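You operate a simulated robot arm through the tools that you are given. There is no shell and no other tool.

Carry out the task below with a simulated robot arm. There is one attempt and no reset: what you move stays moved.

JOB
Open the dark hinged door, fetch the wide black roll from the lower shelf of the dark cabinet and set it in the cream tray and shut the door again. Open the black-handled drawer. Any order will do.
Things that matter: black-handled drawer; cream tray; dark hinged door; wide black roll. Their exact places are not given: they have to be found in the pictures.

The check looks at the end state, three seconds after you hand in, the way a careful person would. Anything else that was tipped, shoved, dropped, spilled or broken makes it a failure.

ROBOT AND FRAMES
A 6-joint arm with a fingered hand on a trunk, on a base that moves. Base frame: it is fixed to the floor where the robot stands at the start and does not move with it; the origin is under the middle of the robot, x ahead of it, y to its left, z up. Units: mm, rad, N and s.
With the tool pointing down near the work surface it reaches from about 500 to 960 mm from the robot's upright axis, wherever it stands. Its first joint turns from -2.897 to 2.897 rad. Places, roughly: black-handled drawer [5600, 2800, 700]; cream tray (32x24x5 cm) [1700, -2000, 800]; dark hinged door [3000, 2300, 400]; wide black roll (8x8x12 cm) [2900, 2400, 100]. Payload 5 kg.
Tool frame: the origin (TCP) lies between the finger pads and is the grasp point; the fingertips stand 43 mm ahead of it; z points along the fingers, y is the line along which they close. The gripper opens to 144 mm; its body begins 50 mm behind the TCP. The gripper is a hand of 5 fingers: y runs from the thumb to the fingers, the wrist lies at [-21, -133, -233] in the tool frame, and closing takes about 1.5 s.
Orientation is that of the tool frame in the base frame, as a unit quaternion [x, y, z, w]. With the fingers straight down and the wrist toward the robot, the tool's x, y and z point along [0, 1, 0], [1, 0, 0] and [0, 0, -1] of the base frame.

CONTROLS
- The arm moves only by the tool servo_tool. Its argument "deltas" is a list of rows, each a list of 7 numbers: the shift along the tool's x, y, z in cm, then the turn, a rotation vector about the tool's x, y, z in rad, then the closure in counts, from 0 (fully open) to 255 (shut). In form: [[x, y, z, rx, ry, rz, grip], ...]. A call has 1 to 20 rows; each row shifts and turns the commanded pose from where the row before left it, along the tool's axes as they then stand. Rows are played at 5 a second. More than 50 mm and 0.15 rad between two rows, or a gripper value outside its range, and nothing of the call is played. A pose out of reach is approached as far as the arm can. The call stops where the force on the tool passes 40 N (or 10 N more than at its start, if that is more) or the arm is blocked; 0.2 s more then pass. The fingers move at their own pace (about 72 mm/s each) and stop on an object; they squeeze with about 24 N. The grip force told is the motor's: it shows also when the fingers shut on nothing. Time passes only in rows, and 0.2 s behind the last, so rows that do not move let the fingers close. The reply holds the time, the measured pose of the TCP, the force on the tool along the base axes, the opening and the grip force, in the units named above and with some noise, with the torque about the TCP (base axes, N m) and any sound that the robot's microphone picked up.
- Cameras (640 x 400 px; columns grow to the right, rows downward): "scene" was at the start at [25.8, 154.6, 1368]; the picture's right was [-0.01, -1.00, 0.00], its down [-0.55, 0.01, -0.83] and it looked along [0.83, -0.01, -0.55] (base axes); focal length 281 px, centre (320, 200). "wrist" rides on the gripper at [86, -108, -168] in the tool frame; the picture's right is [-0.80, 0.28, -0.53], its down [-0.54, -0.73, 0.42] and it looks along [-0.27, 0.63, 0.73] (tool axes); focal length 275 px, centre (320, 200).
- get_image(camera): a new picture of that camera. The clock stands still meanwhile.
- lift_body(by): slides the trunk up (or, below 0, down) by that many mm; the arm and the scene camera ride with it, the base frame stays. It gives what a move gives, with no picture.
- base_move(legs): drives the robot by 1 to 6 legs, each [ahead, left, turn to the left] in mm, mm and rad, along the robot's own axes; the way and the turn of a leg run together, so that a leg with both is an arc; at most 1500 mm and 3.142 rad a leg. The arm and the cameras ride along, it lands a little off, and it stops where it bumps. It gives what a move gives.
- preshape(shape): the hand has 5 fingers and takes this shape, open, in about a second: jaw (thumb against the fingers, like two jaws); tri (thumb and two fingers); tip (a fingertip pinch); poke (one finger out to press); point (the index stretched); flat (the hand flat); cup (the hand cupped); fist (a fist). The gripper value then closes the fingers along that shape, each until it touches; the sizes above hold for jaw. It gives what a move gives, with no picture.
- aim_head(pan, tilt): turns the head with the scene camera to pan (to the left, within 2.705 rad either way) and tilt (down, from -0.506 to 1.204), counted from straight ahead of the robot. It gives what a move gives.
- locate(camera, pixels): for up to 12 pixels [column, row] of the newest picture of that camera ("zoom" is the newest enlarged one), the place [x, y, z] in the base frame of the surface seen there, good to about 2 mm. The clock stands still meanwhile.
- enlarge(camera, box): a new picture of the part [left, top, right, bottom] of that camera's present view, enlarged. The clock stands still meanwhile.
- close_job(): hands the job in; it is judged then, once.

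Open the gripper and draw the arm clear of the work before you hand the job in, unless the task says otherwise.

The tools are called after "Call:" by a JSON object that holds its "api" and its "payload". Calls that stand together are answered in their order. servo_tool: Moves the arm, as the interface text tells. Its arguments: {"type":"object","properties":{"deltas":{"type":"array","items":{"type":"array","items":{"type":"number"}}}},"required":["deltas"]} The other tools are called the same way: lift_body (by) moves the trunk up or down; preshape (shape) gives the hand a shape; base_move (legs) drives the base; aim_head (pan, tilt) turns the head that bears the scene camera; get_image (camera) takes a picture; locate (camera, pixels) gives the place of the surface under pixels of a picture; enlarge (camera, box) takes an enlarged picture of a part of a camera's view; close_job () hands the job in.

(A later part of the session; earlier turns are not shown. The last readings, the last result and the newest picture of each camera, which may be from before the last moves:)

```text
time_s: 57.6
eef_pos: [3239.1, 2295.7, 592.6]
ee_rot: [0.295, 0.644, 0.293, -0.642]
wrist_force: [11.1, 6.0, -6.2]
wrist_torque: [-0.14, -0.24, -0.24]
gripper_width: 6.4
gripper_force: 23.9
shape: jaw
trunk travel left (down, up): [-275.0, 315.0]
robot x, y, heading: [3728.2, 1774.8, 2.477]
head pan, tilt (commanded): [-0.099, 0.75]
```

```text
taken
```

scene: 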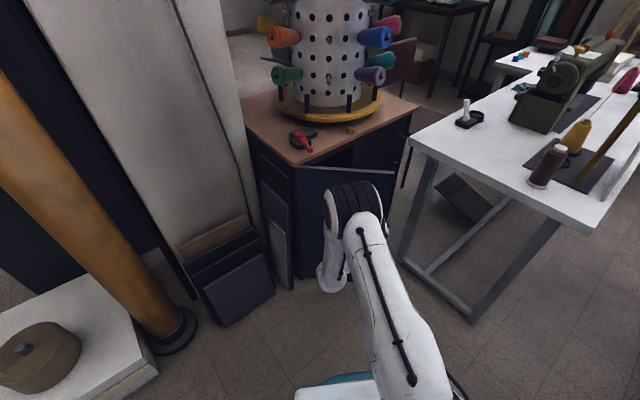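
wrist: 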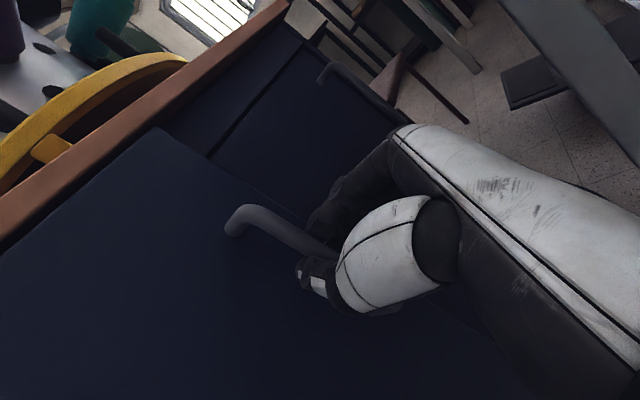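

The door is at about 45°, with an outward pull of 12 N on the tool. I ease outward a little and continue 10 rows.

Call:
{"api": "servo_tool", "payload": {"deltas": [[0, -0.1, -1.43, -0.05, 0, 0, 255], [0, -0.2, -1.43, -0.05, 0, 0, 255], [0, -0.3, -1.43, -0.05, 0, 0, 255], [0, -0.34, -1.43, -0.05, 0, 0, 255], [0, -0.34, -1.43, -0.05, 0, 0, 255], [0, -0.34, -1.43, -0.05, 0, 0, 255], [0, -0.34, -1.43, -0.05, 0, 0, 255], [0, -0.34, -1.43, -0.05, 0, 0, 255], [0, -0.34, -1.43, -0.05, 0, 0, 255], [0, -0.34, -1.43, -0.05, 0, 0, 255], [0, 0, 0, 0, 0, 0, 255]]}}

Call:
{"api": "get_image", "payload": {"camera": "scene"}}

```text
time_s: 60.0
eef_pos: [3281.2, 2156.6, 592.6]
ee_rot: [0.444, 0.552, 0.443, -0.549]
wrist_force: [-16.9, -0.8, -2.3]
wrist_torque: [-0.03, -0.05, 0.32]
gripper_width: 6.1
gripper_force: 24.2
shape: jaw
trunk travel left (down, up): [-275.0, 315.0]
robot x, y, heading: [3727.0, 1772.5, 2.471]
head pan, tilt (commanded): [-0.099, 0.75]
```

```text
taken
```

scene: 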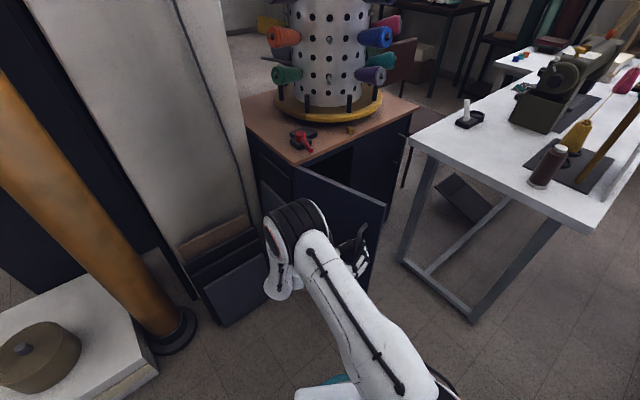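

The door is at about 73° with a 17 N inward force now, so I ease inward and continue to about 96°.

Call:
{"api": "servo_tool", "payload": {"deltas": [[0, -0.75, -1.43, -0.05, 0, 0, 255], [0, -0.6, -1.43, -0.05, 0, 0, 255], [0, -0.4, -1.43, -0.05, 0, 0, 255], [0, -0.4, -1.43, -0.05, 0, 0, 255], [0, -0.4, -1.43, -0.05, 0, 0, 255], [0, -0.4, -1.43, -0.05, 0, 0, 255], [0, -0.4, -1.43, -0.05, 0, 0, 255], [0, -0.4, -1.43, -0.05, 0, 0, 255], [0, 0, 0, 0, 0, 0, 255]]}}

Call:
{"api": "get_image", "payload": {"camera": "scene"}}

```text
time_s: 61.9
eef_pos: [3287.0, 2136.5, 589.9]
ee_rot: [0.523, 0.479, 0.514, -0.483]
wrist_force: [-26.9, -0.1, 1.7]
wrist_torque: [0.05, 0.0, 0.46]
gripper_width: 6.7
gripper_force: 23.6
shape: jaw
out of reach, approached as far as the arm can: row 5, 6, 7, 8
trunk travel left (down, up): [-275.0, 315.0]
robot x, y, heading: [3724.5, 1771.4, 2.48]
head pan, tilt (commanded): [-0.099, 0.75]
stopped in row 9: the force on the tool passed its limit at 41 N (the readings are from after the stop); the commanded pose is now the measured one
```

```text
taken
```

scene: 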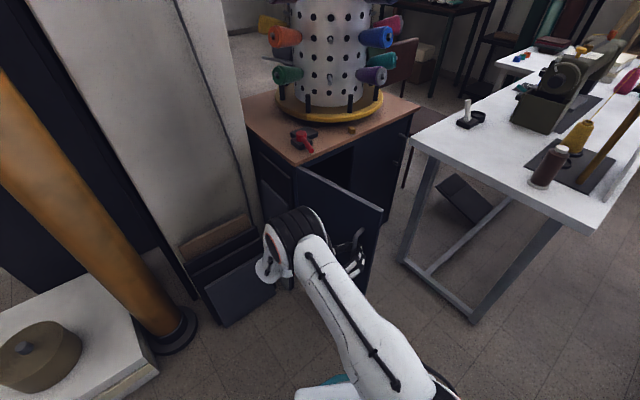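

The arm reached a limit with the door at about 78°. I let go of the bar by opening the hand.

Call:
{"api": "servo_tool", "payload": {"deltas": [[0, 0, 0, 0, 0, 0, 0], [0, 0, 0, 0, 0, 0, 0], [0, 0, 0, 0, 0, 0, 0], [0, 0, 0, 0, 0, 0, 0], [0, 0, 0, 0, 0, 0, 0], [0, 0, 0, 0, 0, 0, 0], [0, 0, 0, 0, 0, 0, 0], [0, 0, 0, 0, 0, 0, 0], [0, 0, 0, 0, 0, 0, 0]]}}

Call:
{"api": "get_image", "payload": {"camera": "wrist"}}

Call:
{"api": "enlarge", "payload": {"camera": "scene", "box": [240, 120, 420, 310]}}

```text
time_s: 63.9
eef_pos: [3293.2, 2137.1, 588.4]
ee_rot: [0.526, 0.478, 0.516, -0.478]
wrist_force: [0.2, 0.9, -0.5]
wrist_torque: [0.0, 0.01, 0.0]
gripper_width: 143.7
gripper_force: 0.1
shape: jaw
trunk travel left (down, up): [-275.0, 315.0]
robot x, y, heading: [3725.6, 1774.6, 2.48]
head pan, tilt (commanded): [-0.099, 0.75]
```

```text
taken
```

wrist: 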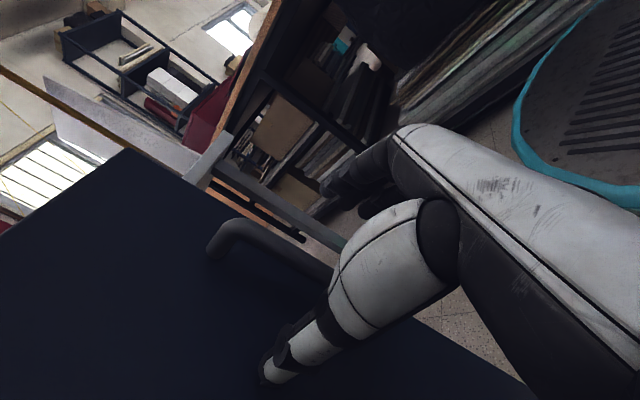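

```text
2.11 times, centred on (330, 215) of scene
```

zoom: 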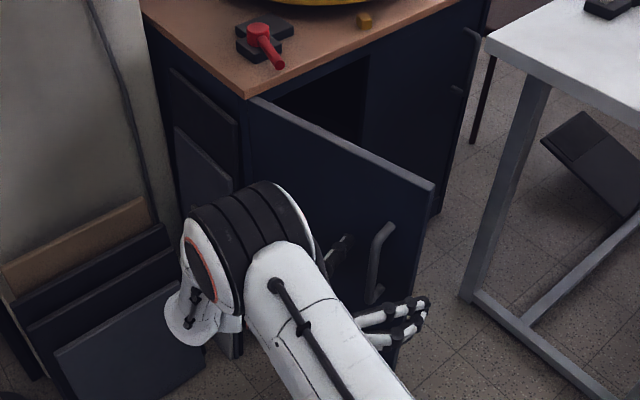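

Released. I measure the door's current angle from its top edge (zoom 252,100 to 433,185), then back the hand off.

Call:
{"api": "locate", "payload": {"camera": "zoom", "pixels": [[262, 106], [340, 143], [430, 184], [300, 160], [390, 240], [380, 235], [330, 90], [360, 110], [400, 100], [320, 105]]}}

Call:
{"api": "servo_tool", "payload": {"deltas": [[0, 0, -2, 0, 0, 0, 0], [0, 0, -3, 0, 0, 0, 0], [0, 0, -3, 0, 0, 0, 0], [0, 0, -3, 0, 0, 0, 0], [0, 0, 0, 0, 0, 0, 0]]}}

```text
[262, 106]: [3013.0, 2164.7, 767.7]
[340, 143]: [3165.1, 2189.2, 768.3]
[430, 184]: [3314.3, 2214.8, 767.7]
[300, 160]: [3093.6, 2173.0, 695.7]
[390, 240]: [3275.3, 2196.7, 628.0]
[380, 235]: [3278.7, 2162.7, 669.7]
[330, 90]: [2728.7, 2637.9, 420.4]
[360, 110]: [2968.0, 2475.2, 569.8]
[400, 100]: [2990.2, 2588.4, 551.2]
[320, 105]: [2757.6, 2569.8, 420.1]
```

```text
time_s: 65.1
eef_pos: [3327.1, 2104.9, 584.5]
ee_rot: [0.526, 0.481, 0.51, -0.482]
wrist_force: [0.3, -0.1, 0.5]
wrist_torque: [0.0, -0.01, -0.01]
gripper_width: 143.9
gripper_force: 0.1
shape: jaw
out of reach, approached as far as the arm can: row 1, 2, 3, 4
trunk travel left (down, up): [-275.0, 315.0]
robot x, y, heading: [3729.7, 1770.5, 2.475]
head pan, tilt (commanded): [-0.099, 0.75]
```

The door stands at about 76° open. The arm cannot back off by itself here, so I back the base away by 150 mm in -y, which draws the hand clear of the handle.

Call:
{"api": "base_move", "payload": {"legs": [[-93, 118, 0]]}}

Call:
{"api": "get_image", "payload": {"camera": "scene"}}

```text
time_s: 66.5
eef_pos: [3326.6, 1956.4, 584.7]
ee_rot: [0.525, 0.482, 0.51, -0.481]
wrist_force: [0.1, -0.6, 0.0]
wrist_torque: [0.02, 0.03, -0.01]
gripper_width: 143.9
gripper_force: 0.0
shape: jaw
trunk travel left (down, up): [-275.0, 315.0]
robot x, y, heading: [3724.3, 1624.1, 2.474]
head pan, tilt (commanded): [-0.099, 0.75]
```

```text
taken
```

scene: 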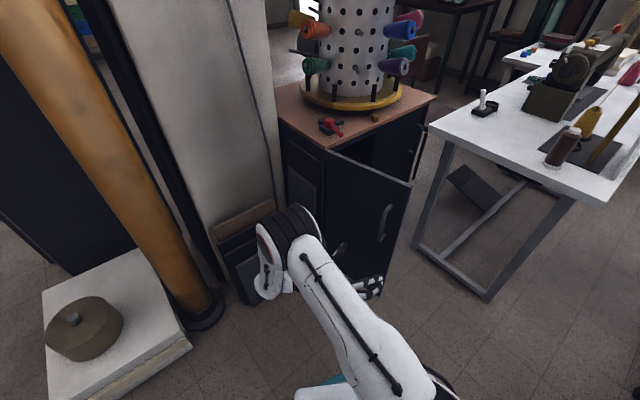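

The hand is clear of the handle. I back another 200 mm away in -y to gain room for turning the hand back to a relaxed pose.

Call:
{"api": "base_move", "payload": {"legs": [[-124, 157, 0]]}}

Call:
{"api": "servo_tool", "payload": {"deltas": [[0, 0.4, 1.43, 0.05, 0, 0, 0], [0, 0.4, 1.43, 0.05, 0, 0, 0], [0, 0.4, 1.43, 0.05, 0, 0, 0], [0, 0.4, 1.43, 0.05, 0, 0, 0], [0, 0.4, 1.43, 0.05, 0, 0, 0], [0, 0.4, 1.43, 0.05, 0, 0, 0], [0, 0.4, 1.43, 0.05, 0, 0, 0], [0, 0.4, 1.43, 0.05, 0, 0, 0], [0, 0.4, 1.43, 0.05, 0, 0, 0], [0, 0.4, 1.43, 0.05, 0, 0, 0], [0, 0.4, 1.43, 0.05, 0, 0, 0], [0, 0.4, 1.43, 0.05, 0, 0, 0], [0, 0, 0, 0, 0, 0, 0]]}}

Call:
{"api": "get_image", "payload": {"camera": "scene"}}

```text
time_s: 68.0
eef_pos: [3328.0, 1757.0, 584.3]
ee_rot: [0.525, 0.481, 0.51, -0.482]
wrist_force: [-0.4, -0.8, 0.1]
wrist_torque: [0.01, -0.03, 0.03]
gripper_width: 143.9
gripper_force: 0.0
shape: jaw
trunk travel left (down, up): [-275.0, 315.0]
robot x, y, heading: [3726.7, 1424.1, 2.478]
head pan, tilt (commanded): [-0.099, 0.75]
```

```text
time_s: 70.8
eef_pos: [3339.7, 1930.8, 582.4]
ee_rot: [-0.359, -0.61, -0.346, 0.616]
wrist_force: [-0.2, -0.2, 1.0]
wrist_torque: [0.03, 0.01, -0.01]
gripper_width: 143.7
gripper_force: 0.1
shape: jaw
trunk travel left (down, up): [-275.0, 315.0]
robot x, y, heading: [3726.9, 1421.7, 2.48]
head pan, tilt (commanded): [-0.099, 0.75]
```

```text
taken
```

scene: 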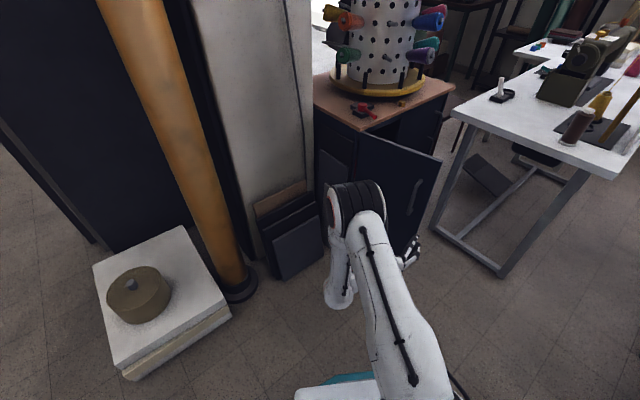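

The hand hangs free. I now pitch it down to vertical while raising it to about z=750.

Call:
{"api": "servo_tool", "payload": {"deltas": [[1.4, 0, 0, 0, -0.1309, 0, 0], [1.39, 0, -0.18, 0, -0.1309, 0, 0], [1.35, 0, -0.36, 0, -0.1309, 0, 0], [1.29, 0, -0.54, 0, -0.1309, 0, 0], [1.21, 0, -0.7, 0, -0.1309, 0, 0], [1.11, 0, -0.85, 0, -0.1309, 0, 0], [0.99, 0, -0.99, 0, -0.1309, 0, 0], [0.85, 0, -1.11, 0, -0.1309, 0, 0], [0.7, 0, -1.21, 0, -0.1309, 0, 0], [0.54, 0, -1.29, 0, -0.1309, 0, 0], [0.36, 0, -1.35, 0, -0.1309, 0, 0], [0.18, 0, -1.39, 0, -0.1309, 0, 0], [0, 0, 0, 0, 0, 0, 0]]}}

Call:
{"api": "get_image", "payload": {"camera": "scene"}}

```text
time_s: 73.7
eef_pos: [3376.1, 1939.9, 719.4]
ee_rot: [0.488, 0.873, 0.008, -0.015]
wrist_force: [-0.2, 0.6, 0.6]
wrist_torque: [0.0, 0.02, 0.0]
gripper_width: 144.0
gripper_force: 0.0
shape: jaw
out of reach, approached as far as the arm can: row 12
trunk travel left (down, up): [-275.0, 315.0]
robot x, y, heading: [3726.1, 1424.5, 2.474]
head pan, tilt (commanded): [-0.099, 0.75]
```

```text
taken
```

scene: 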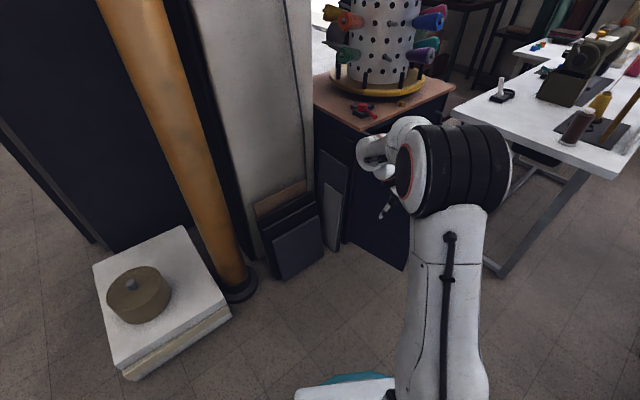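

The hand points down now. I turn it about its vertical axis back so the wrist is toward the robot.

Call:
{"api": "servo_tool", "payload": {"deltas": [[0, 0, -0.3, 0, 0, -0.137, 0], [0, 0, -0.3, 0, 0, -0.137, 0], [0, 0, -0.3, 0, 0, -0.137, 0], [0, 0, -0.3, 0, 0, -0.137, 0], [0, 0, -0.3, 0, 0, -0.137, 0], [0, 0, -0.3, 0, 0, -0.137, 0], [0, 0, -0.3, 0, 0, -0.137, 0], [0, 0, -0.3, 0, 0, -0.137, 0], [0, 0, -0.3, 0, 0, -0.137, 0], [0, 0, -0.3, 0, 0, -0.137, 0], [0, 0, 0, 0, 0, -0.137, 0], [0, 0, 0, 0, 0, -0.137, 0], [0, 0, 0, 0, 0, -0.137, 0], [0, 0, 0, 0, 0, -0.137, 0], [0, 0, 0, 0, 0, 0, 0]]}}

Call:
{"api": "get_image", "payload": {"camera": "scene"}}

```text
time_s: 76.8
eef_pos: [3380.0, 1973.0, 757.1]
ee_rot: [-0.275, 0.958, 0.083, 0.016]
wrist_force: [1.0, 0.5, 0.3]
wrist_torque: [-0.01, -0.01, 0.03]
gripper_width: 144.0
gripper_force: 0.0
shape: jaw
out of reach, approached as far as the arm can: row 11, 12, 13, 14
trunk travel left (down, up): [-275.0, 315.0]
robot x, y, heading: [3730.2, 1423.8, 2.475]
head pan, tilt (commanded): [-0.099, 0.75]
```

```text
taken
```

scene: 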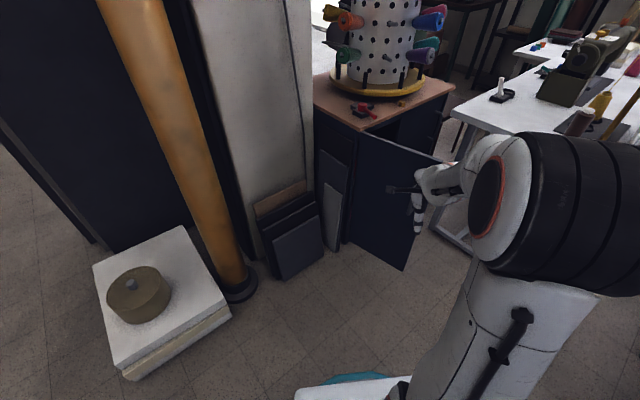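

The hand is nearly back in the home pose (hand near 3380, 1973, 757). I draw it in by 100 mm toward the robot and raise the trunk so it can later pass over the open door.

Call:
{"api": "servo_tool", "payload": {"deltas": [[0, -2.5, 0, 0, 0, 0, 0], [0, -2.5, 0, 0, 0, 0, 0], [0, -2.5, 0, 0, 0, 0, 0], [0, -2.5, 0, 0, 0, 0, 0], [0, 0, 0, 0, 0, 0, 0]]}}

Call:
{"api": "lift_body", "payload": {"by": 300}}

Call:
{"api": "base_move", "payload": {"legs": [[0, 0, 0.95]]}}

Call:
{"api": "aim_head", "payload": {"pan": -0.6, "tilt": 0.75}}

Call:
{"api": "get_image", "payload": {"camera": "scene"}}

```text
time_s: 78.0
eef_pos: [3428.2, 1893.8, 744.3]
ee_rot: [-0.269, 0.96, 0.082, 0.012]
wrist_force: [-1.5, -1.0, 0.5]
wrist_torque: [0.08, -0.07, 0.09]
gripper_width: 144.0
gripper_force: 0.1
shape: jaw
out of reach, approached as far as the arm can: row 2
trunk travel left (down, up): [-275.0, 315.0]
robot x, y, heading: [3728.1, 1423.0, 2.477]
head pan, tilt (commanded): [-0.099, 0.75]
```

```text
time_s: 81.0
eef_pos: [3428.7, 1893.5, 1043.2]
ee_rot: [-0.273, 0.958, 0.083, 0.017]
wrist_force: [0.0, -0.6, 0.0]
wrist_torque: [-0.01, -0.01, 0.0]
gripper_width: 143.9
gripper_force: 0.1
shape: jaw
trunk travel left (down, up): [-575.0, 15.0]
robot x, y, heading: [3729.2, 1422.7, 2.474]
head pan, tilt (commanded): [-0.099, 0.75]
```

```text
time_s: 83.9
eef_pos: [3169.9, 1454.3, 1043.5]
ee_rot: [-0.681, 0.728, 0.083, -0.025]
wrist_force: [0.2, -0.8, -0.1]
wrist_torque: [-0.02, 0.0, 0.02]
gripper_width: 144.1
gripper_force: 0.1
shape: jaw
trunk travel left (down, up): [-575.0, 15.0]
robot x, y, heading: [3729.2, 1423.0, -2.86]
head pan, tilt (commanded): [-0.099, 0.75]
```

```text
time_s: 84.8
eef_pos: [3169.5, 1455.4, 1042.9]
ee_rot: [-0.681, 0.727, 0.082, -0.024]
wrist_force: [0.5, -0.3, 0.3]
wrist_torque: [0.02, 0.02, 0.0]
gripper_width: 144.0
gripper_force: 0.0
shape: jaw
trunk travel left (down, up): [-575.0, 15.0]
robot x, y, heading: [3724.6, 1421.0, -2.862]
head pan, tilt (commanded): [-0.6, 0.75]
```

```text
taken
```

scene: 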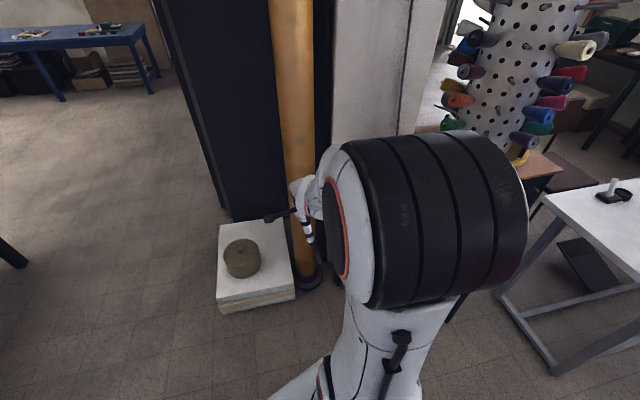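

The arm now points to -x at z≈1043, above the door's top (768). I drive sideways in +y to about (3760, 2200), in front of the cabinet.

Call:
{"api": "base_move", "payload": {"legs": [[-249, -739, 0]]}}

Call:
{"api": "aim_head", "payload": {"pan": -0.35, "tilt": 0.9}}

Call:
{"api": "get_image", "payload": {"camera": "scene"}}

```text
time_s: 88.9
eef_pos: [3213.4, 2215.8, 1044.5]
ee_rot: [-0.678, 0.73, 0.083, -0.023]
wrist_force: [-0.4, -0.1, 0.4]
wrist_torque: [0.0, -0.01, 0.02]
gripper_width: 144.1
gripper_force: 0.1
shape: jaw
trunk travel left (down, up): [-575.0, 15.0]
robot x, y, heading: [3770.4, 2182.1, -2.867]
head pan, tilt (commanded): [-0.6, 0.75]
```

```text
time_s: 89.7
eef_pos: [3211.6, 2214.9, 1044.4]
ee_rot: [-0.678, 0.73, 0.082, -0.023]
wrist_force: [0.5, -0.5, 0.6]
wrist_torque: [0.01, 0.0, -0.02]
gripper_width: 144.2
gripper_force: 0.1
shape: jaw
trunk travel left (down, up): [-575.0, 15.0]
robot x, y, heading: [3771.8, 2181.1, -2.866]
head pan, tilt (commanded): [-0.351, 0.901]
```

```text
taken
```

scene: 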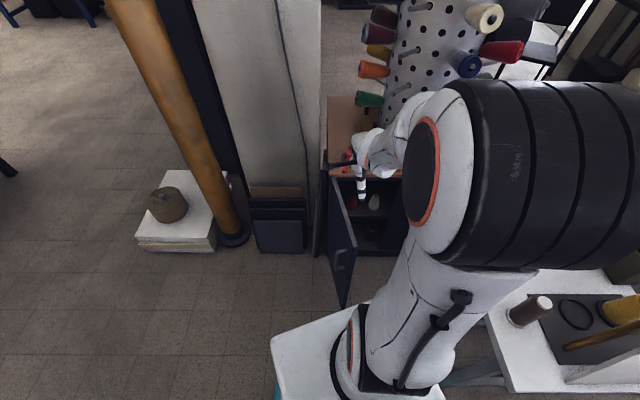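

The cabinet interior is partly visible around (365,210). I enlarge it.

Call:
{"api": "enlarge", "payload": {"camera": "scene", "box": [310, 140, 430, 300]}}

Call:
{"api": "get_image", "payload": {"camera": "wrist"}}

```text
2.50 times, centred on (370, 220) of scene
```

zoom: 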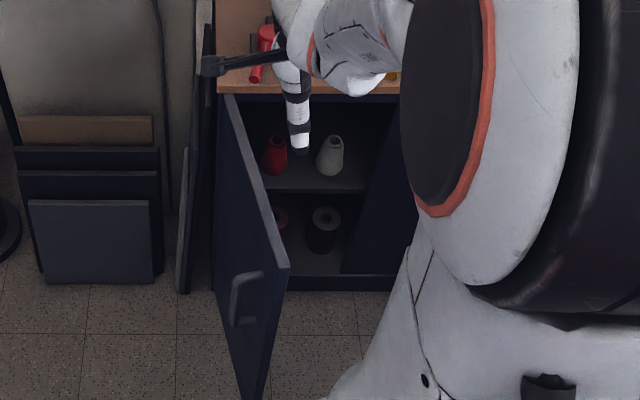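

```text
taken
```

wrist: 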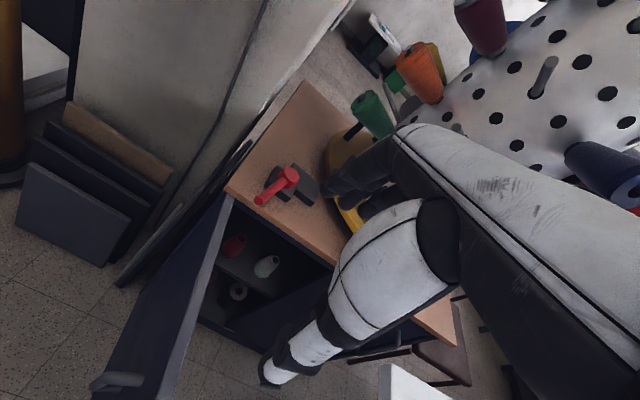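

The upper shelf holds a red and a white spool; the lower one a reddish item (278,218) and the black roll with a hole on top (322,230). I locate them.

Call:
{"api": "locate", "payload": {"camera": "zoom", "pixels": [[322, 240], [322, 215], [310, 230], [335, 235], [322, 268], [278, 218], [275, 155], [330, 155], [300, 265], [350, 190], [345, 275], [310, 188]]}}

Call:
{"api": "locate", "payload": {"camera": "zoom", "pixels": [[222, 100], [286, 265], [230, 98], [245, 290], [360, 270], [370, 130], [380, 160], [345, 240], [350, 255], [285, 240], [310, 100], [330, 185]]}}

```text
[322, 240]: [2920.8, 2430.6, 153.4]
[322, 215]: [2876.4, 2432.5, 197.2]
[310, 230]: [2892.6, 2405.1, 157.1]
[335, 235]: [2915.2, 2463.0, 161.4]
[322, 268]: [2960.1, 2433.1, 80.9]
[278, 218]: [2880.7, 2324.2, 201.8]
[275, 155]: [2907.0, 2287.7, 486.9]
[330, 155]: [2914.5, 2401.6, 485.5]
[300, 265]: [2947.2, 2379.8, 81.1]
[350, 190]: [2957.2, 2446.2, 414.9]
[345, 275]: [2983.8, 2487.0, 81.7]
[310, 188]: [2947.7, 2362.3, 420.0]
```

```text
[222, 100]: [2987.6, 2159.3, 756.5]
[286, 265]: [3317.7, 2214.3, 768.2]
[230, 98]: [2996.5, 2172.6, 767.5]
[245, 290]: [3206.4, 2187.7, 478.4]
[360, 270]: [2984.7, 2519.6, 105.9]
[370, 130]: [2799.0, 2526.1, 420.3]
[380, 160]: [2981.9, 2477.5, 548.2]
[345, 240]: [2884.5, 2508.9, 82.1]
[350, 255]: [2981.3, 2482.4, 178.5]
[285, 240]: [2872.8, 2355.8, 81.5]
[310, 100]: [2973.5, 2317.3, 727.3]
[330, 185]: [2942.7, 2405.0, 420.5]
```

The black roll stands upright on the lower shelf (z=81) at about (2882, 2441), top z≈201; the opening's right edge is at y≈2482 and the upper shelf is at z=420. I want the door wider open first: I move the hand over to the inner side of the door (+y) at this height.

Call:
{"api": "servo_tool", "payload": {"deltas": [[-3, -1, 0, 0, 0, 0, 0], [-3, -1, 0, 0, 0, 0, 0], [-3, -1, 0, 0, 0, 0, 0], [-3, 0, 0, 0, 0, 0, 0], [-2, 0, 0, 0, 0, 0, 0], [0, 0, 0, 0, 0, 0, 0]]}}

Call:
{"api": "get_image", "payload": {"camera": "scene"}}

Call:
{"api": "get_image", "payload": {"camera": "wrist"}}

```text
time_s: 91.1
eef_pos: [3239.5, 2329.5, 1052.7]
ee_rot: [-0.679, 0.729, 0.082, -0.023]
wrist_force: [0.3, 0.5, 0.1]
wrist_torque: [-0.01, -0.02, -0.02]
gripper_width: 143.9
gripper_force: 0.1
shape: jaw
out of reach, approached as far as the arm can: row 1, 2
trunk travel left (down, up): [-575.0, 15.0]
robot x, y, heading: [3769.7, 2181.3, -2.867]
head pan, tilt (commanded): [-0.351, 0.901]
```

```text
taken
```

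scene: 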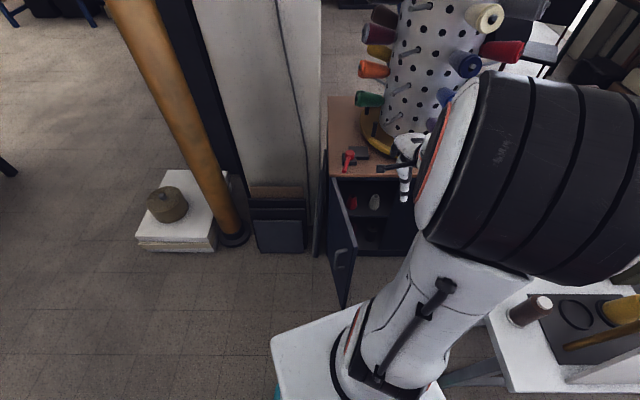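

```text
taken
```

wrist: 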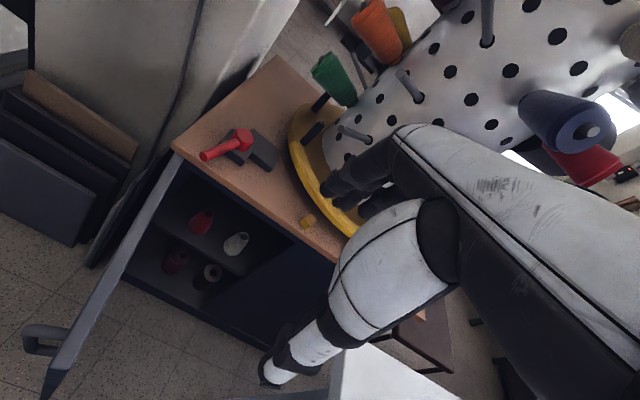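

The hand is on the inner side of the door. Before lowering the trunk I check where the elbow is relative to the white table.

Call:
{"api": "locate", "payload": {"camera": "scene", "pixels": [[480, 160], [540, 120], [600, 200], [500, 250], [450, 230], [580, 270], [620, 120], [440, 320], [405, 185], [500, 300], [590, 300], [530, 310]]}}

Call:
{"api": "servo_tool", "payload": {"deltas": [[0, 0, 0, 0, 0, 0, 255], [0, 0, 0, 0, 0, 0, 255], [0, 0, 0, 0, 0, 0, 255], [0, 0, 0, 0, 0, 0, 255], [0, 0, 0, 0, 0, 0, 255], [0, 0, 0, 0, 0, 0, 255], [0, 0, 0, 0, 0, 0, 255], [0, 0, 0, 0, 0, 0, 255]]}}

```text
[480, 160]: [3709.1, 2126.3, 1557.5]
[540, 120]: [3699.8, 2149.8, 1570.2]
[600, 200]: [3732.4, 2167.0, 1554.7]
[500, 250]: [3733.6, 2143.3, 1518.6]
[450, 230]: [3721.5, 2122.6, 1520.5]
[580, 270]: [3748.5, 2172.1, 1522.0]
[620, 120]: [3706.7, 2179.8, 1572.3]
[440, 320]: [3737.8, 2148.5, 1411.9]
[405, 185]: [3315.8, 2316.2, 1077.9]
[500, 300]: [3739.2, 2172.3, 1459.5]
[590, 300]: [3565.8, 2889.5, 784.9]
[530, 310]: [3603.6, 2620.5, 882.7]
```

```text
time_s: 92.9
eef_pos: [3239.6, 2329.2, 1054.4]
ee_rot: [-0.679, 0.729, 0.083, -0.024]
wrist_force: [0.0, -0.1, -0.9]
wrist_torque: [-0.03, -0.02, -0.03]
gripper_width: 0.0
gripper_force: 24.5
shape: jaw
trunk travel left (down, up): [-575.0, 15.0]
robot x, y, heading: [3770.5, 2179.5, -2.861]
head pan, tilt (commanded): [-0.351, 0.901]
```

The elbow is right above the robot, far from the table. With the fist closed I lower the trunk by 400 mm, so the hand goes down on the inner side of the door.

Call:
{"api": "lift_body", "payload": {"by": -400}}

Call:
{"api": "get_image", "payload": {"camera": "scene"}}

Call:
{"api": "get_image", "payload": {"camera": "wrist"}}

```text
time_s: 96.7
eef_pos: [3239.7, 2329.7, 653.2]
ee_rot: [-0.678, 0.73, 0.082, -0.023]
wrist_force: [-0.5, 0.3, 0.1]
wrist_torque: [0.02, -0.04, -0.01]
gripper_width: 0.0
gripper_force: 24.1
shape: jaw
trunk travel left (down, up): [-175.0, 415.0]
robot x, y, heading: [3771.1, 2177.2, -2.864]
head pan, tilt (commanded): [-0.351, 0.901]
```

```text
taken
```

scene: 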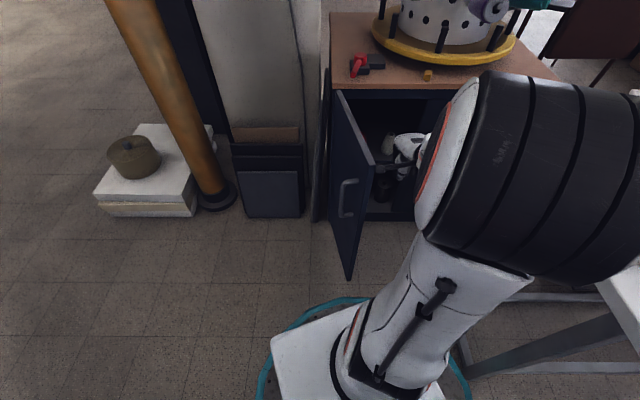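

```text
taken
```

wrist: 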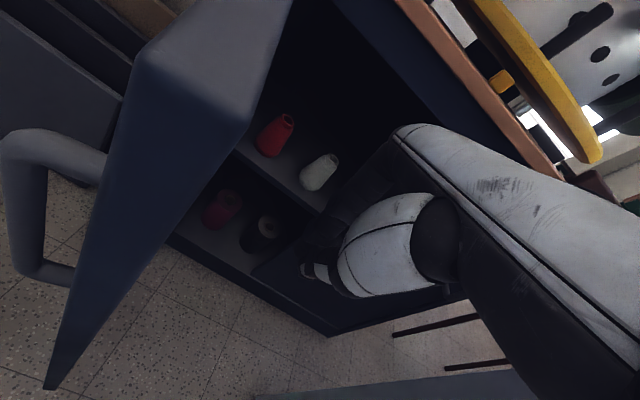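

The fist is inside the door, which ends near y=2215. I push toward -y (tool +x) by 200 mm to swing the door past 90°.

Call:
{"api": "servo_tool", "payload": {"deltas": [[2, 0, 0, 0, 0, 0, 255], [2, 0, 0, 0, 0, 0, 255], [2, 0, 0, 0, 0, 0, 255], [2, 0, 0, 0, 0, 0, 255], [2, 0, 0, 0, 0, 0, 255], [2, 0, 0, 0, 0, 0, 255], [2, 0, 0, 0, 0, 0, 255], [2, 0, 0, 0, 0, 0, 255], [2, 0, 0, 0, 0, 0, 255], [2, 0, 0, 0, 0, 0, 255], [0, 0, 0, 0, 0, 0, 255]]}}

Call:
{"api": "get_image", "payload": {"camera": "scene"}}

```text
time_s: 99.1
eef_pos: [3222.3, 2165.4, 645.4]
ee_rot: [-0.678, 0.73, 0.082, -0.023]
wrist_force: [-0.3, -0.2, 0.5]
wrist_torque: [0.01, -0.02, -0.01]
gripper_width: 0.1
gripper_force: 24.2
shape: jaw
out of reach, approached as far as the arm can: row 6, 7, 8
trunk travel left (down, up): [-175.0, 415.0]
robot x, y, heading: [3776.5, 2182.7, -2.868]
head pan, tilt (commanded): [-0.351, 0.901]
```

```text
taken
```

scene: 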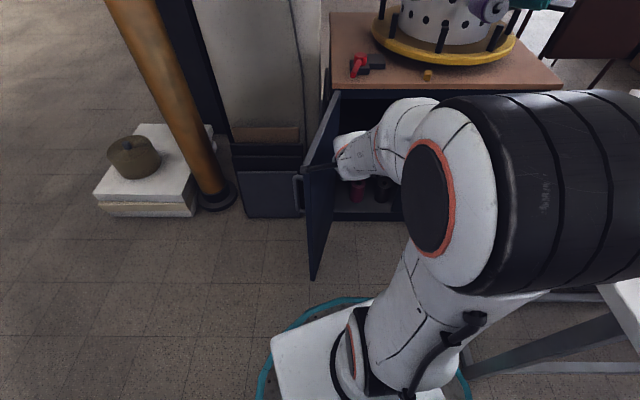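

The door has swung farther (end near 315,275). I measure its angle now.

Call:
{"api": "locate", "payload": {"camera": "scene", "pixels": [[338, 95], [325, 128], [310, 168], [308, 200], [318, 270], [300, 180], [358, 190], [382, 192], [345, 212], [395, 210]]}}

Call:
{"api": "enlarge", "payload": {"camera": "scene", "box": [290, 80, 430, 290]}}

```text
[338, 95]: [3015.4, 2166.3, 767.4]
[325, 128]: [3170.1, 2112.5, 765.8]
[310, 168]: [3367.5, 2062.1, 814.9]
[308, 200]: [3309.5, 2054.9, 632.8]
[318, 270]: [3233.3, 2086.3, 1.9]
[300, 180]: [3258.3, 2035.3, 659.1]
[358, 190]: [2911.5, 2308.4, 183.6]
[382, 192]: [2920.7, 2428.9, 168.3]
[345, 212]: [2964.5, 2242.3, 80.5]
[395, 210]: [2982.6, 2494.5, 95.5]
```

```text
1.90 times, centred on (360, 185) of scene
```

zoom: 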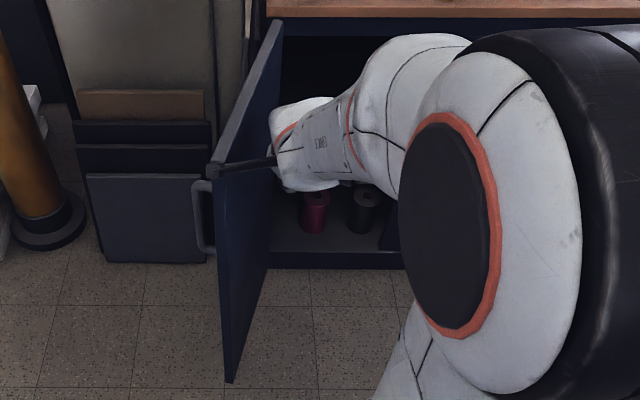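

The door is now about 106° open, well clear. I open the hand partly (about 100 mm) and look with the wrist camera to measure the hand's own shape, which matters for the tight grasp between the red and black rolls and the panel edge.

Call:
{"api": "servo_tool", "payload": {"deltas": [[-1, 0, 0, 0, 0, 0, 75], [-1, 0, 0, 0, 0, 0, 75], [-1, 0, 0, 0, 0, 0, 75], [0, 0, 0, 0, 0, 0, 75], [0, 0, 0, 0, 0, 0, 75], [0, 0, 0, 0, 0, 0, 75], [0, 0, 0, 0, 0, 0, 75], [0, 0, 0, 0, 0, 0, 75]]}}

Call:
{"api": "get_image", "payload": {"camera": "wrist"}}

Call:
{"api": "get_image", "payload": {"camera": "scene"}}

```text
time_s: 100.9
eef_pos: [3225.3, 2193.9, 646.3]
ee_rot: [-0.679, 0.729, 0.081, -0.024]
wrist_force: [0.1, 0.2, -0.4]
wrist_torque: [-0.02, 0.03, -0.01]
gripper_width: 101.5
gripper_force: 0.0
shape: jaw
trunk travel left (down, up): [-175.0, 415.0]
robot x, y, heading: [3771.6, 2177.9, -2.865]
head pan, tilt (commanded): [-0.351, 0.901]
```

```text
taken
```

wrist: 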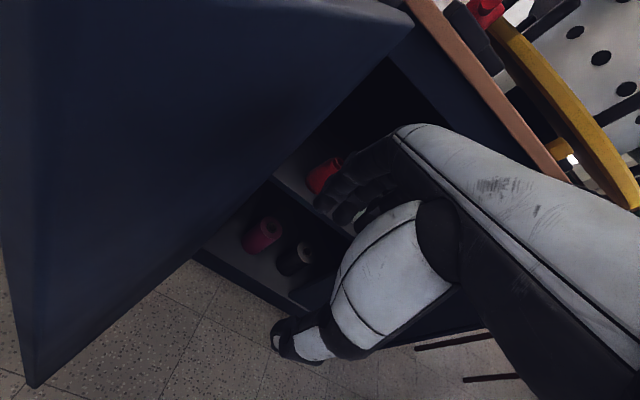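

```text
taken
```

scene: 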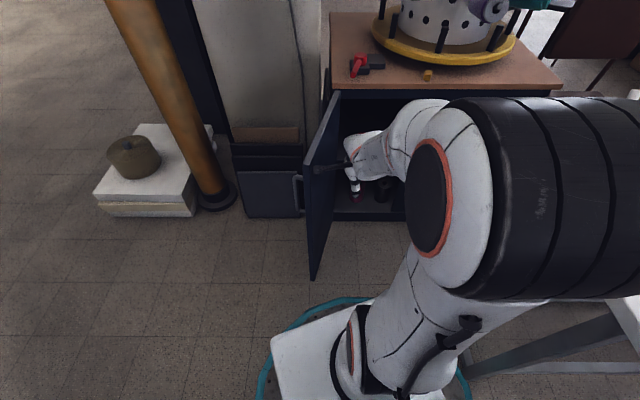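

I locate points on the thumb, fingers and back of the hand to learn its extents in the tool frame, and on the two rolls visible at (262,232) and (293,258).

Call:
{"api": "locate", "payload": {"camera": "wrist", "pixels": [[280, 335], [320, 350], [312, 325], [355, 345], [350, 270], [390, 215], [435, 240], [445, 290], [400, 320], [350, 205], [375, 165], [395, 150]]}}

Call:
{"api": "locate", "payload": {"camera": "wrist", "pixels": [[420, 135], [500, 160], [560, 210], [450, 180], [500, 250], [550, 320], [262, 225], [272, 222], [258, 248], [293, 258], [304, 248], [285, 268]]}}

```text
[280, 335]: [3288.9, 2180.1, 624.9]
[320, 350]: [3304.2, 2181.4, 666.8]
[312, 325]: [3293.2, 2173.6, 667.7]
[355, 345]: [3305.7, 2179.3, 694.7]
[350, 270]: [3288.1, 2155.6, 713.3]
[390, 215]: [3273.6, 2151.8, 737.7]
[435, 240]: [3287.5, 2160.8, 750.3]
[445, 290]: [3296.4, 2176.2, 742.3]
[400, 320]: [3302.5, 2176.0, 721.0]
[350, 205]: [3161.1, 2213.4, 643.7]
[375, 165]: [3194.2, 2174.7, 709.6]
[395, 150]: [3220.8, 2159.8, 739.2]
```

```text
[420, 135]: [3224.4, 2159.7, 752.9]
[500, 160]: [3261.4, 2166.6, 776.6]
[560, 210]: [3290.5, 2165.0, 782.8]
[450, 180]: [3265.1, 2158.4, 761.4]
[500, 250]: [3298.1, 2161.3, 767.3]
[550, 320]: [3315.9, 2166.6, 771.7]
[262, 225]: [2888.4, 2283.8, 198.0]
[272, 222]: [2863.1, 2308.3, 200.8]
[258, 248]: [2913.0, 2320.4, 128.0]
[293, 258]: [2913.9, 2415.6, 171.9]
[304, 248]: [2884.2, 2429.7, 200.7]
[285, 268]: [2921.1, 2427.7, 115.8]
```

The hand geometry fits: with the tool pointing toward (-x,+y) at 45° and the thumb on the panel side, the palm runs straight in through the opening. I shift the hand 80 mm away from the door, bring the base 90 mm closer and lower the trunk fully.

Call:
{"api": "servo_tool", "payload": {"deltas": [[-2, 0, 0, 0, 0, 0, 75], [-2, 0, 0, 0, 0, 0, 75], [-2, 0, 0, 0, 0, 0, 75], [-2, 0, 0, 0, 0, 0, 75], [0, 0, 0, 0, 0, 0, 75]]}}

Call:
{"api": "base_move", "payload": {"legs": [[87, -25, 0]]}}

Call:
{"api": "lift_body", "payload": {"by": -170}}

Call:
{"api": "get_image", "payload": {"camera": "scene"}}

```text
time_s: 102.1
eef_pos: [3232.3, 2260.1, 650.4]
ee_rot: [-0.679, 0.73, 0.082, -0.024]
wrist_force: [-0.5, -0.2, -0.3]
wrist_torque: [0.02, -0.02, 0.0]
gripper_width: 101.7
gripper_force: 0.0
shape: jaw
out of reach, approached as far as the arm can: row 2, 3
trunk travel left (down, up): [-175.0, 415.0]
robot x, y, heading: [3770.4, 2178.7, -2.863]
head pan, tilt (commanded): [-0.351, 0.901]
```

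```text
time_s: 103.2
eef_pos: [3142.8, 2262.0, 650.4]
ee_rot: [-0.678, 0.73, 0.083, -0.024]
wrist_force: [-0.1, -0.1, -0.1]
wrist_torque: [-0.04, -0.03, -0.01]
gripper_width: 101.2
gripper_force: 0.2
shape: jaw
trunk travel left (down, up): [-175.0, 415.0]
robot x, y, heading: [3680.1, 2177.9, -2.867]
head pan, tilt (commanded): [-0.351, 0.901]
```

```text
time_s: 105.1
eef_pos: [3143.2, 2261.2, 480.7]
ee_rot: [-0.677, 0.731, 0.082, -0.023]
wrist_force: [-0.2, -0.1, 0.7]
wrist_torque: [0.0, -0.01, 0.02]
gripper_width: 101.7
gripper_force: 0.0
shape: jaw
trunk travel left (down, up): [-5.0, 585.0]
robot x, y, heading: [3678.2, 2181.0, -2.869]
head pan, tilt (commanded): [-0.351, 0.901]
```

```text
taken
```

scene: 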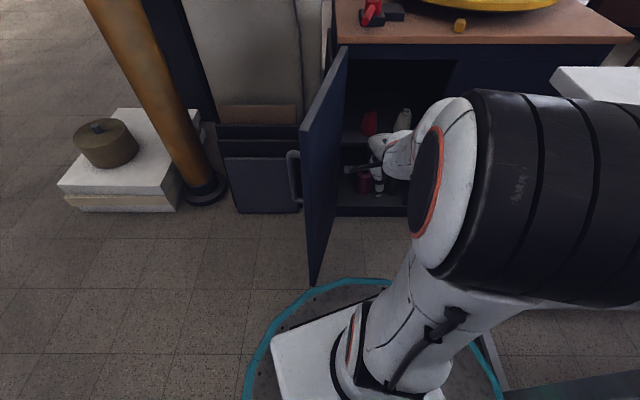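

The trunk is down with the hand at (3143, 2261, 481) in front of the opening. I now rotate the hand into the grasp orientation (pointing to -x,+y and 20° down, thumb toward the panel side), keeping the wrist near the same spot and lowering it.

Call:
{"api": "servo_tool", "payload": {"deltas": [[-1.145, 0.672, 0.754, -0.0419, -0.1007, -0.0798, 75], [-1.011, 0.635, 0.73, -0.0419, -0.1007, -0.0798, 75], [-0.878, 0.611, 0.691, -0.0419, -0.1007, -0.0798, 75], [-0.748, 0.599, 0.638, -0.0419, -0.1007, -0.0798, 75], [-0.624, 0.599, 0.572, -0.0419, -0.1007, -0.0798, 75], [-0.507, 0.613, 0.494, -0.0419, -0.1007, -0.0798, 75], [-0.4, 0.638, 0.405, -0.0419, -0.1007, -0.0798, 75], [-0.305, 0.676, 0.308, -0.0419, -0.1007, -0.0798, 75], [-0.225, 0.725, 0.204, -0.0419, -0.1007, -0.0798, 75], [-0.158, 0.784, 0.094, -0.0419, -0.1007, -0.0798, 75], [0, 0, 0, 0, 0, 0, 75]]}}

Call:
{"api": "get_image", "payload": {"camera": "scene"}}

Call:
{"api": "get_image", "payload": {"camera": "wrist"}}

```text
time_s: 107.5
eef_pos: [3126.4, 2335.7, 637.7]
ee_rot: [0.791, -0.41, -0.419, -0.174]
wrist_force: [0.6, -0.3, -0.1]
wrist_torque: [0.0, -0.03, 0.02]
gripper_width: 101.5
gripper_force: 0.0
shape: jaw
out of reach, approached as far as the arm can: row 1, 2, 3, 4, 5, 6, 7, 8, 9, 10
trunk travel left (down, up): [-5.0, 585.0]
robot x, y, heading: [3679.6, 2180.7, -2.87]
head pan, tilt (commanded): [-0.351, 0.901]
```

```text
taken
```

scene: 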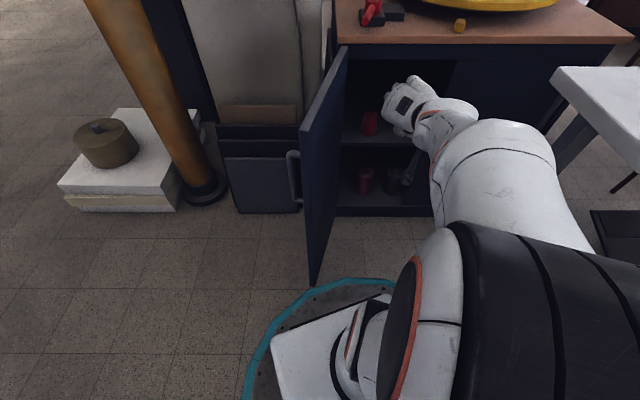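

```text
taken
```

wrist: 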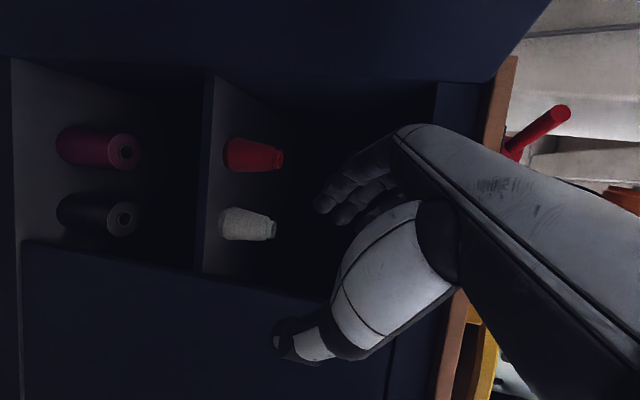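

The arm went to (3126, 2336, 638), pitched 36° down, hand oriented nearly right; the wrist view shows the red roll (100,147) and black roll (97,214) lying ahead on the lower shelf. I try lowering the hand straight down 160 mm.

Call:
{"api": "servo_tool", "payload": {"deltas": [[3.22, -0.27, 2.35, 0, 0, 0, 75], [3.22, -0.27, 2.35, 0, 0, 0, 75], [3.22, -0.27, 2.35, 0, 0, 0, 75], [3.22, -0.27, 2.35, 0, 0, 0, 75], [0, 0, 0, 0, 0, 0, 75]]}}

Call:
{"api": "get_image", "payload": {"camera": "scene"}}

```text
time_s: 108.7
eef_pos: [3165.0, 2342.6, 609.4]
ee_rot: [0.798, -0.422, -0.383, -0.199]
wrist_force: [0.3, 0.3, -0.1]
wrist_torque: [0.01, -0.01, 0.01]
gripper_width: 101.7
gripper_force: 0.1
shape: jaw
out of reach, approached as far as the arm can: row 1, 2, 3, 4
trunk travel left (down, up): [-5.0, 585.0]
robot x, y, heading: [3677.6, 2181.1, -2.863]
head pan, tilt (commanded): [-0.351, 0.901]
```

```text
taken
```

scene: 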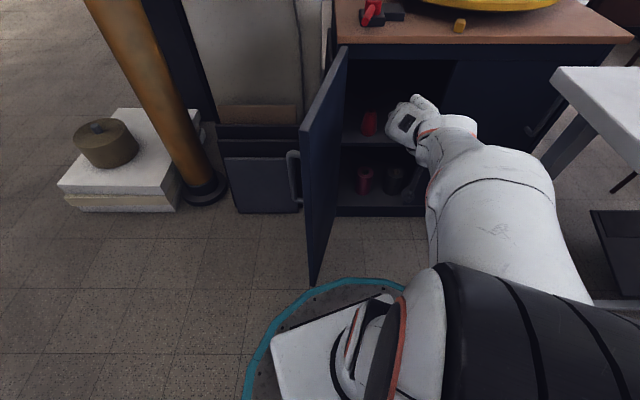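

The lowering was blocked by a joint limit. I locate the elbow and forearm to understand the arm's geometry.

Call:
{"api": "locate", "payload": {"camera": "scene", "pixels": [[500, 330], [460, 300], [560, 300], [440, 340], [380, 350], [490, 220], [540, 180], [455, 140], [440, 170], [410, 120], [520, 250], [350, 340]]}}

Call:
{"api": "enlarge", "payload": {"camera": "scene", "box": [270, 60, 640, 400]}}

```text
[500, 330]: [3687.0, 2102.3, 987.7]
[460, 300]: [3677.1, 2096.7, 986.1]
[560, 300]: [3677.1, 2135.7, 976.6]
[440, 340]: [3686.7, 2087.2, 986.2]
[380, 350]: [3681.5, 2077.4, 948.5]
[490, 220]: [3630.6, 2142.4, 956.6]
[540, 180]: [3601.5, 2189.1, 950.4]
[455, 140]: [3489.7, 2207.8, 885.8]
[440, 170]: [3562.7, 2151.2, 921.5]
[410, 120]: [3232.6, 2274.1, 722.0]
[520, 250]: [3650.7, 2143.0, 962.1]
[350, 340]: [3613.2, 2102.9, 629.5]
```

```text
1.18 times, centred on (455, 230) of scene
```

zoom: 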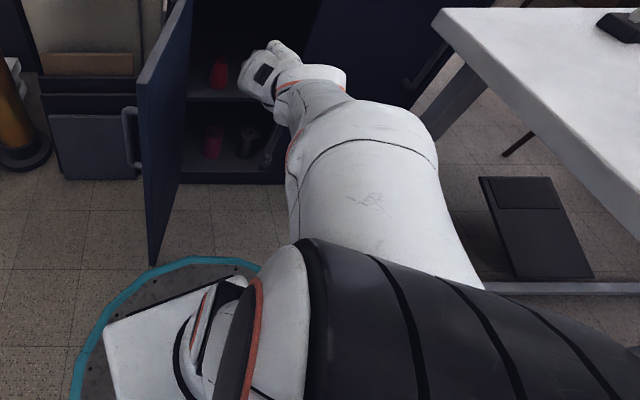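

The elbow is right above the robot, so the arm is too folded: the wrist is within the minimum distance from the shoulder. I back the base 75 mm in +x and then move the hand outward and down.

Call:
{"api": "base_move", "payload": {"legs": [[-72, 21, 0]]}}

Call:
{"api": "servo_tool", "payload": {"deltas": [[0.9, 2.2, 3.0, 0, 0, 0, 75], [0.9, 2.2, 3.0, 0, 0, 0, 75], [2.0, 2.0, 2.9, 0, 0, 0, 75], [2.5, 1.0, 2.8, 0, 0, 0, 75], [0, 0, 0, 0, 0, 0, 75]]}}

```text
time_s: 109.8
eef_pos: [3238.7, 2342.1, 609.5]
ee_rot: [0.798, -0.42, -0.383, -0.199]
wrist_force: [0.3, -1.1, 0.1]
wrist_torque: [0.0, 0.03, 0.0]
gripper_width: 101.8
gripper_force: 0.1
shape: jaw
trunk travel left (down, up): [-5.0, 585.0]
robot x, y, heading: [3757.4, 2178.9, -2.869]
head pan, tilt (commanded): [-0.351, 0.901]
```

```text
time_s: 111.0
eef_pos: [3158.7, 2353.3, 590.1]
ee_rot: [0.804, -0.42, -0.372, -0.199]
wrist_force: [-0.6, -0.2, 0.3]
wrist_torque: [-0.03, 0.02, -0.01]
gripper_width: 101.6
gripper_force: 0.1
shape: jaw
out of reach, approached as far as the arm can: row 1, 2, 3, 4
trunk travel left (down, up): [-5.0, 585.0]
robot x, y, heading: [3756.1, 2177.9, -2.873]
head pan, tilt (commanded): [-0.351, 0.901]
```

The wrist's roll joint limits the flipped pose, so I choose the other grasp: thumb on the red-roll side (x_tool up), which the handle pose showed to be well within range. First I turn the hand back to pointing down, keeping the wrist in place.

Call:
{"api": "servo_tool", "payload": {"deltas": [[1.248, -0.727, 0.257, 0.0415, 0.1035, 0.0915, 75], [1.248, -0.727, 0.257, 0.0415, 0.1035, 0.0915, 75], [1.248, -0.727, 0.257, 0.0415, 0.1035, 0.0915, 75], [1.248, -0.727, 0.257, 0.0415, 0.1035, 0.0915, 75], [1.248, -0.727, 0.257, 0.0415, 0.1035, 0.0915, 75], [1.248, -0.727, 0.257, 0.0415, 0.1035, 0.0915, 75], [1.248, -0.727, 0.257, 0.0415, 0.1035, 0.0915, 75], [1.248, -0.727, 0.257, 0.0415, 0.1035, 0.0915, 75], [0, 0, 0, 0, 0, 0, 75]]}}

```text
time_s: 113.0
eef_pos: [3224.3, 2293.5, 506.8]
ee_rot: [-0.642, 0.767, 0.011, -0.006]
wrist_force: [0.2, 0.4, -0.5]
wrist_torque: [0.01, 0.0, -0.01]
gripper_width: 101.6
gripper_force: 0.0
shape: jaw
out of reach, approached as far as the arm can: row 1
trunk travel left (down, up): [-5.0, 585.0]
robot x, y, heading: [3755.7, 2181.3, -2.868]
head pan, tilt (commanded): [-0.351, 0.901]
```

The hand points down at (3224, 2294, 507) as planned. Now I yaw and pitch it into the thumb-left horizontal pose (x_tool up, pointing to azimuth 170°, 15° down) while lowering.

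Call:
{"api": "servo_tool", "payload": {"deltas": [[0.938, 2.189, 0.591, -0.0724, 0.0724, 0.0944, 75], [0.828, 2.002, 0.65, -0.0724, 0.0724, 0.0944, 75], [0.696, 1.822, 0.686, -0.0724, 0.0724, 0.0944, 75], [0.547, 1.655, 0.7, -0.0724, 0.0724, 0.0944, 75], [0.383, 1.503, 0.692, -0.0724, 0.0724, 0.0944, 75], [0.207, 1.367, 0.66, -0.0724, 0.0724, 0.0944, 75], [0.022, 1.252, 0.606, -0.0724, 0.0724, 0.0944, 75], [-0.17, 1.16, 0.531, -0.0724, 0.0724, 0.0944, 75], [-0.362, 1.091, 0.436, -0.0724, 0.0724, 0.0944, 75], [-0.552, 1.048, 0.323, -0.0724, 0.0724, 0.0944, 75], [-0.735, 1.032, 0.195, -0.0724, 0.0724, 0.0944, 75], [-0.911, 1.042, 0.054, -0.0724, 0.0724, 0.0944, 75], [-1.071, 1.079, -0.099, -0.0724, 0.0724, 0.0944, 75], [-1.217, 1.142, -0.259, -0.0724, 0.0724, 0.0944, 75], [0, 0, 0, 0, 0, 0, 75]]}}

Call:
{"api": "get_image", "payload": {"camera": "scene"}}

Call:
{"api": "get_image", "payload": {"camera": "wrist"}}

```text
time_s: 116.2
eef_pos: [3186.3, 2493.8, 431.1]
ee_rot: [-0.019, 0.812, 0.035, -0.583]
wrist_force: [0.5, -0.3, -0.1]
wrist_torque: [0.03, 0.02, 0.02]
gripper_width: 101.7
gripper_force: 0.0
shape: jaw
out of reach, approached as far as the arm can: row 2, 3, 4, 7, 8, 9, 10, 11, 12, 13, 14
trunk travel left (down, up): [-5.0, 585.0]
robot x, y, heading: [3753.1, 2180.1, -2.872]
head pan, tilt (commanded): [-0.351, 0.901]
```

```text
taken
```

scene: 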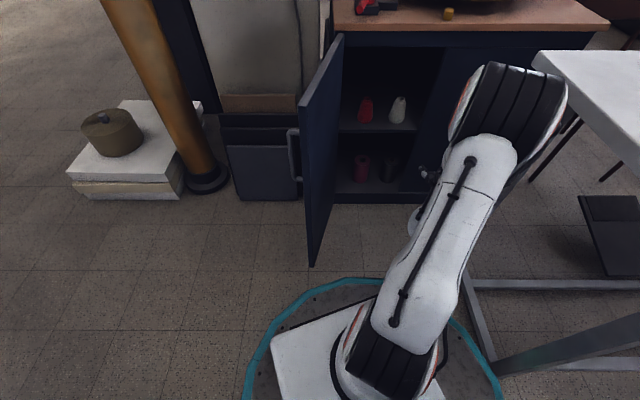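

```text
taken
```

wrist: 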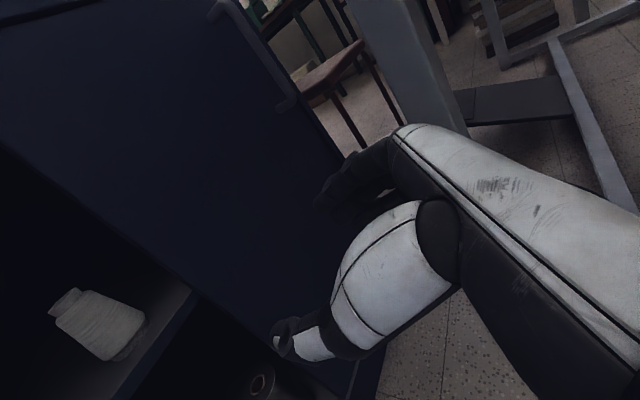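

The hand now has the right orientation (x up, pointing along -x, 19° down) but sits at (3186, 2494), with the wrist too close to the robot. I move it outward toward (3086, 2384).

Call:
{"api": "servo_tool", "payload": {"deltas": [[0.8, -2.21, 1.82, 0, 0, 0, 75], [0.8, -2.21, 1.82, 0, 0, 0, 75], [0.8, -2.21, 1.82, 0, 0, 0, 75], [0.8, -2.21, 1.82, 0, 0, 0, 75], [0.8, -2.21, 1.82, 0, 0, 0, 75], [0, 0, 0, 0, 0, 0, 75]]}}

Call:
{"api": "get_image", "payload": {"camera": "scene"}}

```text
time_s: 117.6
eef_pos: [3183.4, 2466.5, 387.4]
ee_rot: [-0.023, 0.811, 0.035, -0.584]
wrist_force: [-1.0, -0.2, -0.3]
wrist_torque: [0.03, 0.02, 0.03]
gripper_width: 101.5
gripper_force: 0.0
shape: jaw
out of reach, approached as far as the arm can: row 1, 2, 3, 4, 5
trunk travel left (down, up): [-5.0, 585.0]
robot x, y, heading: [3752.4, 2178.6, -2.874]
head pan, tilt (commanded): [-0.351, 0.901]
```

```text
taken
```

scene: 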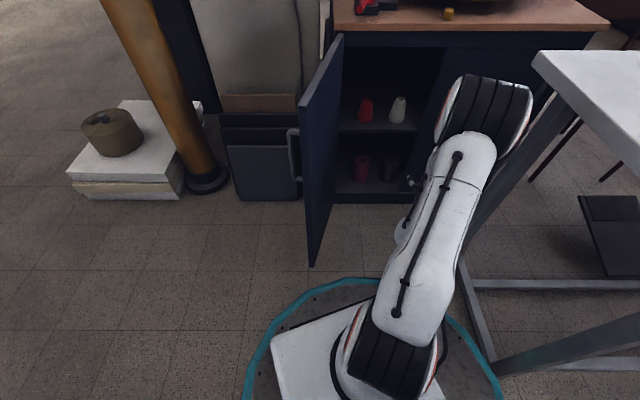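

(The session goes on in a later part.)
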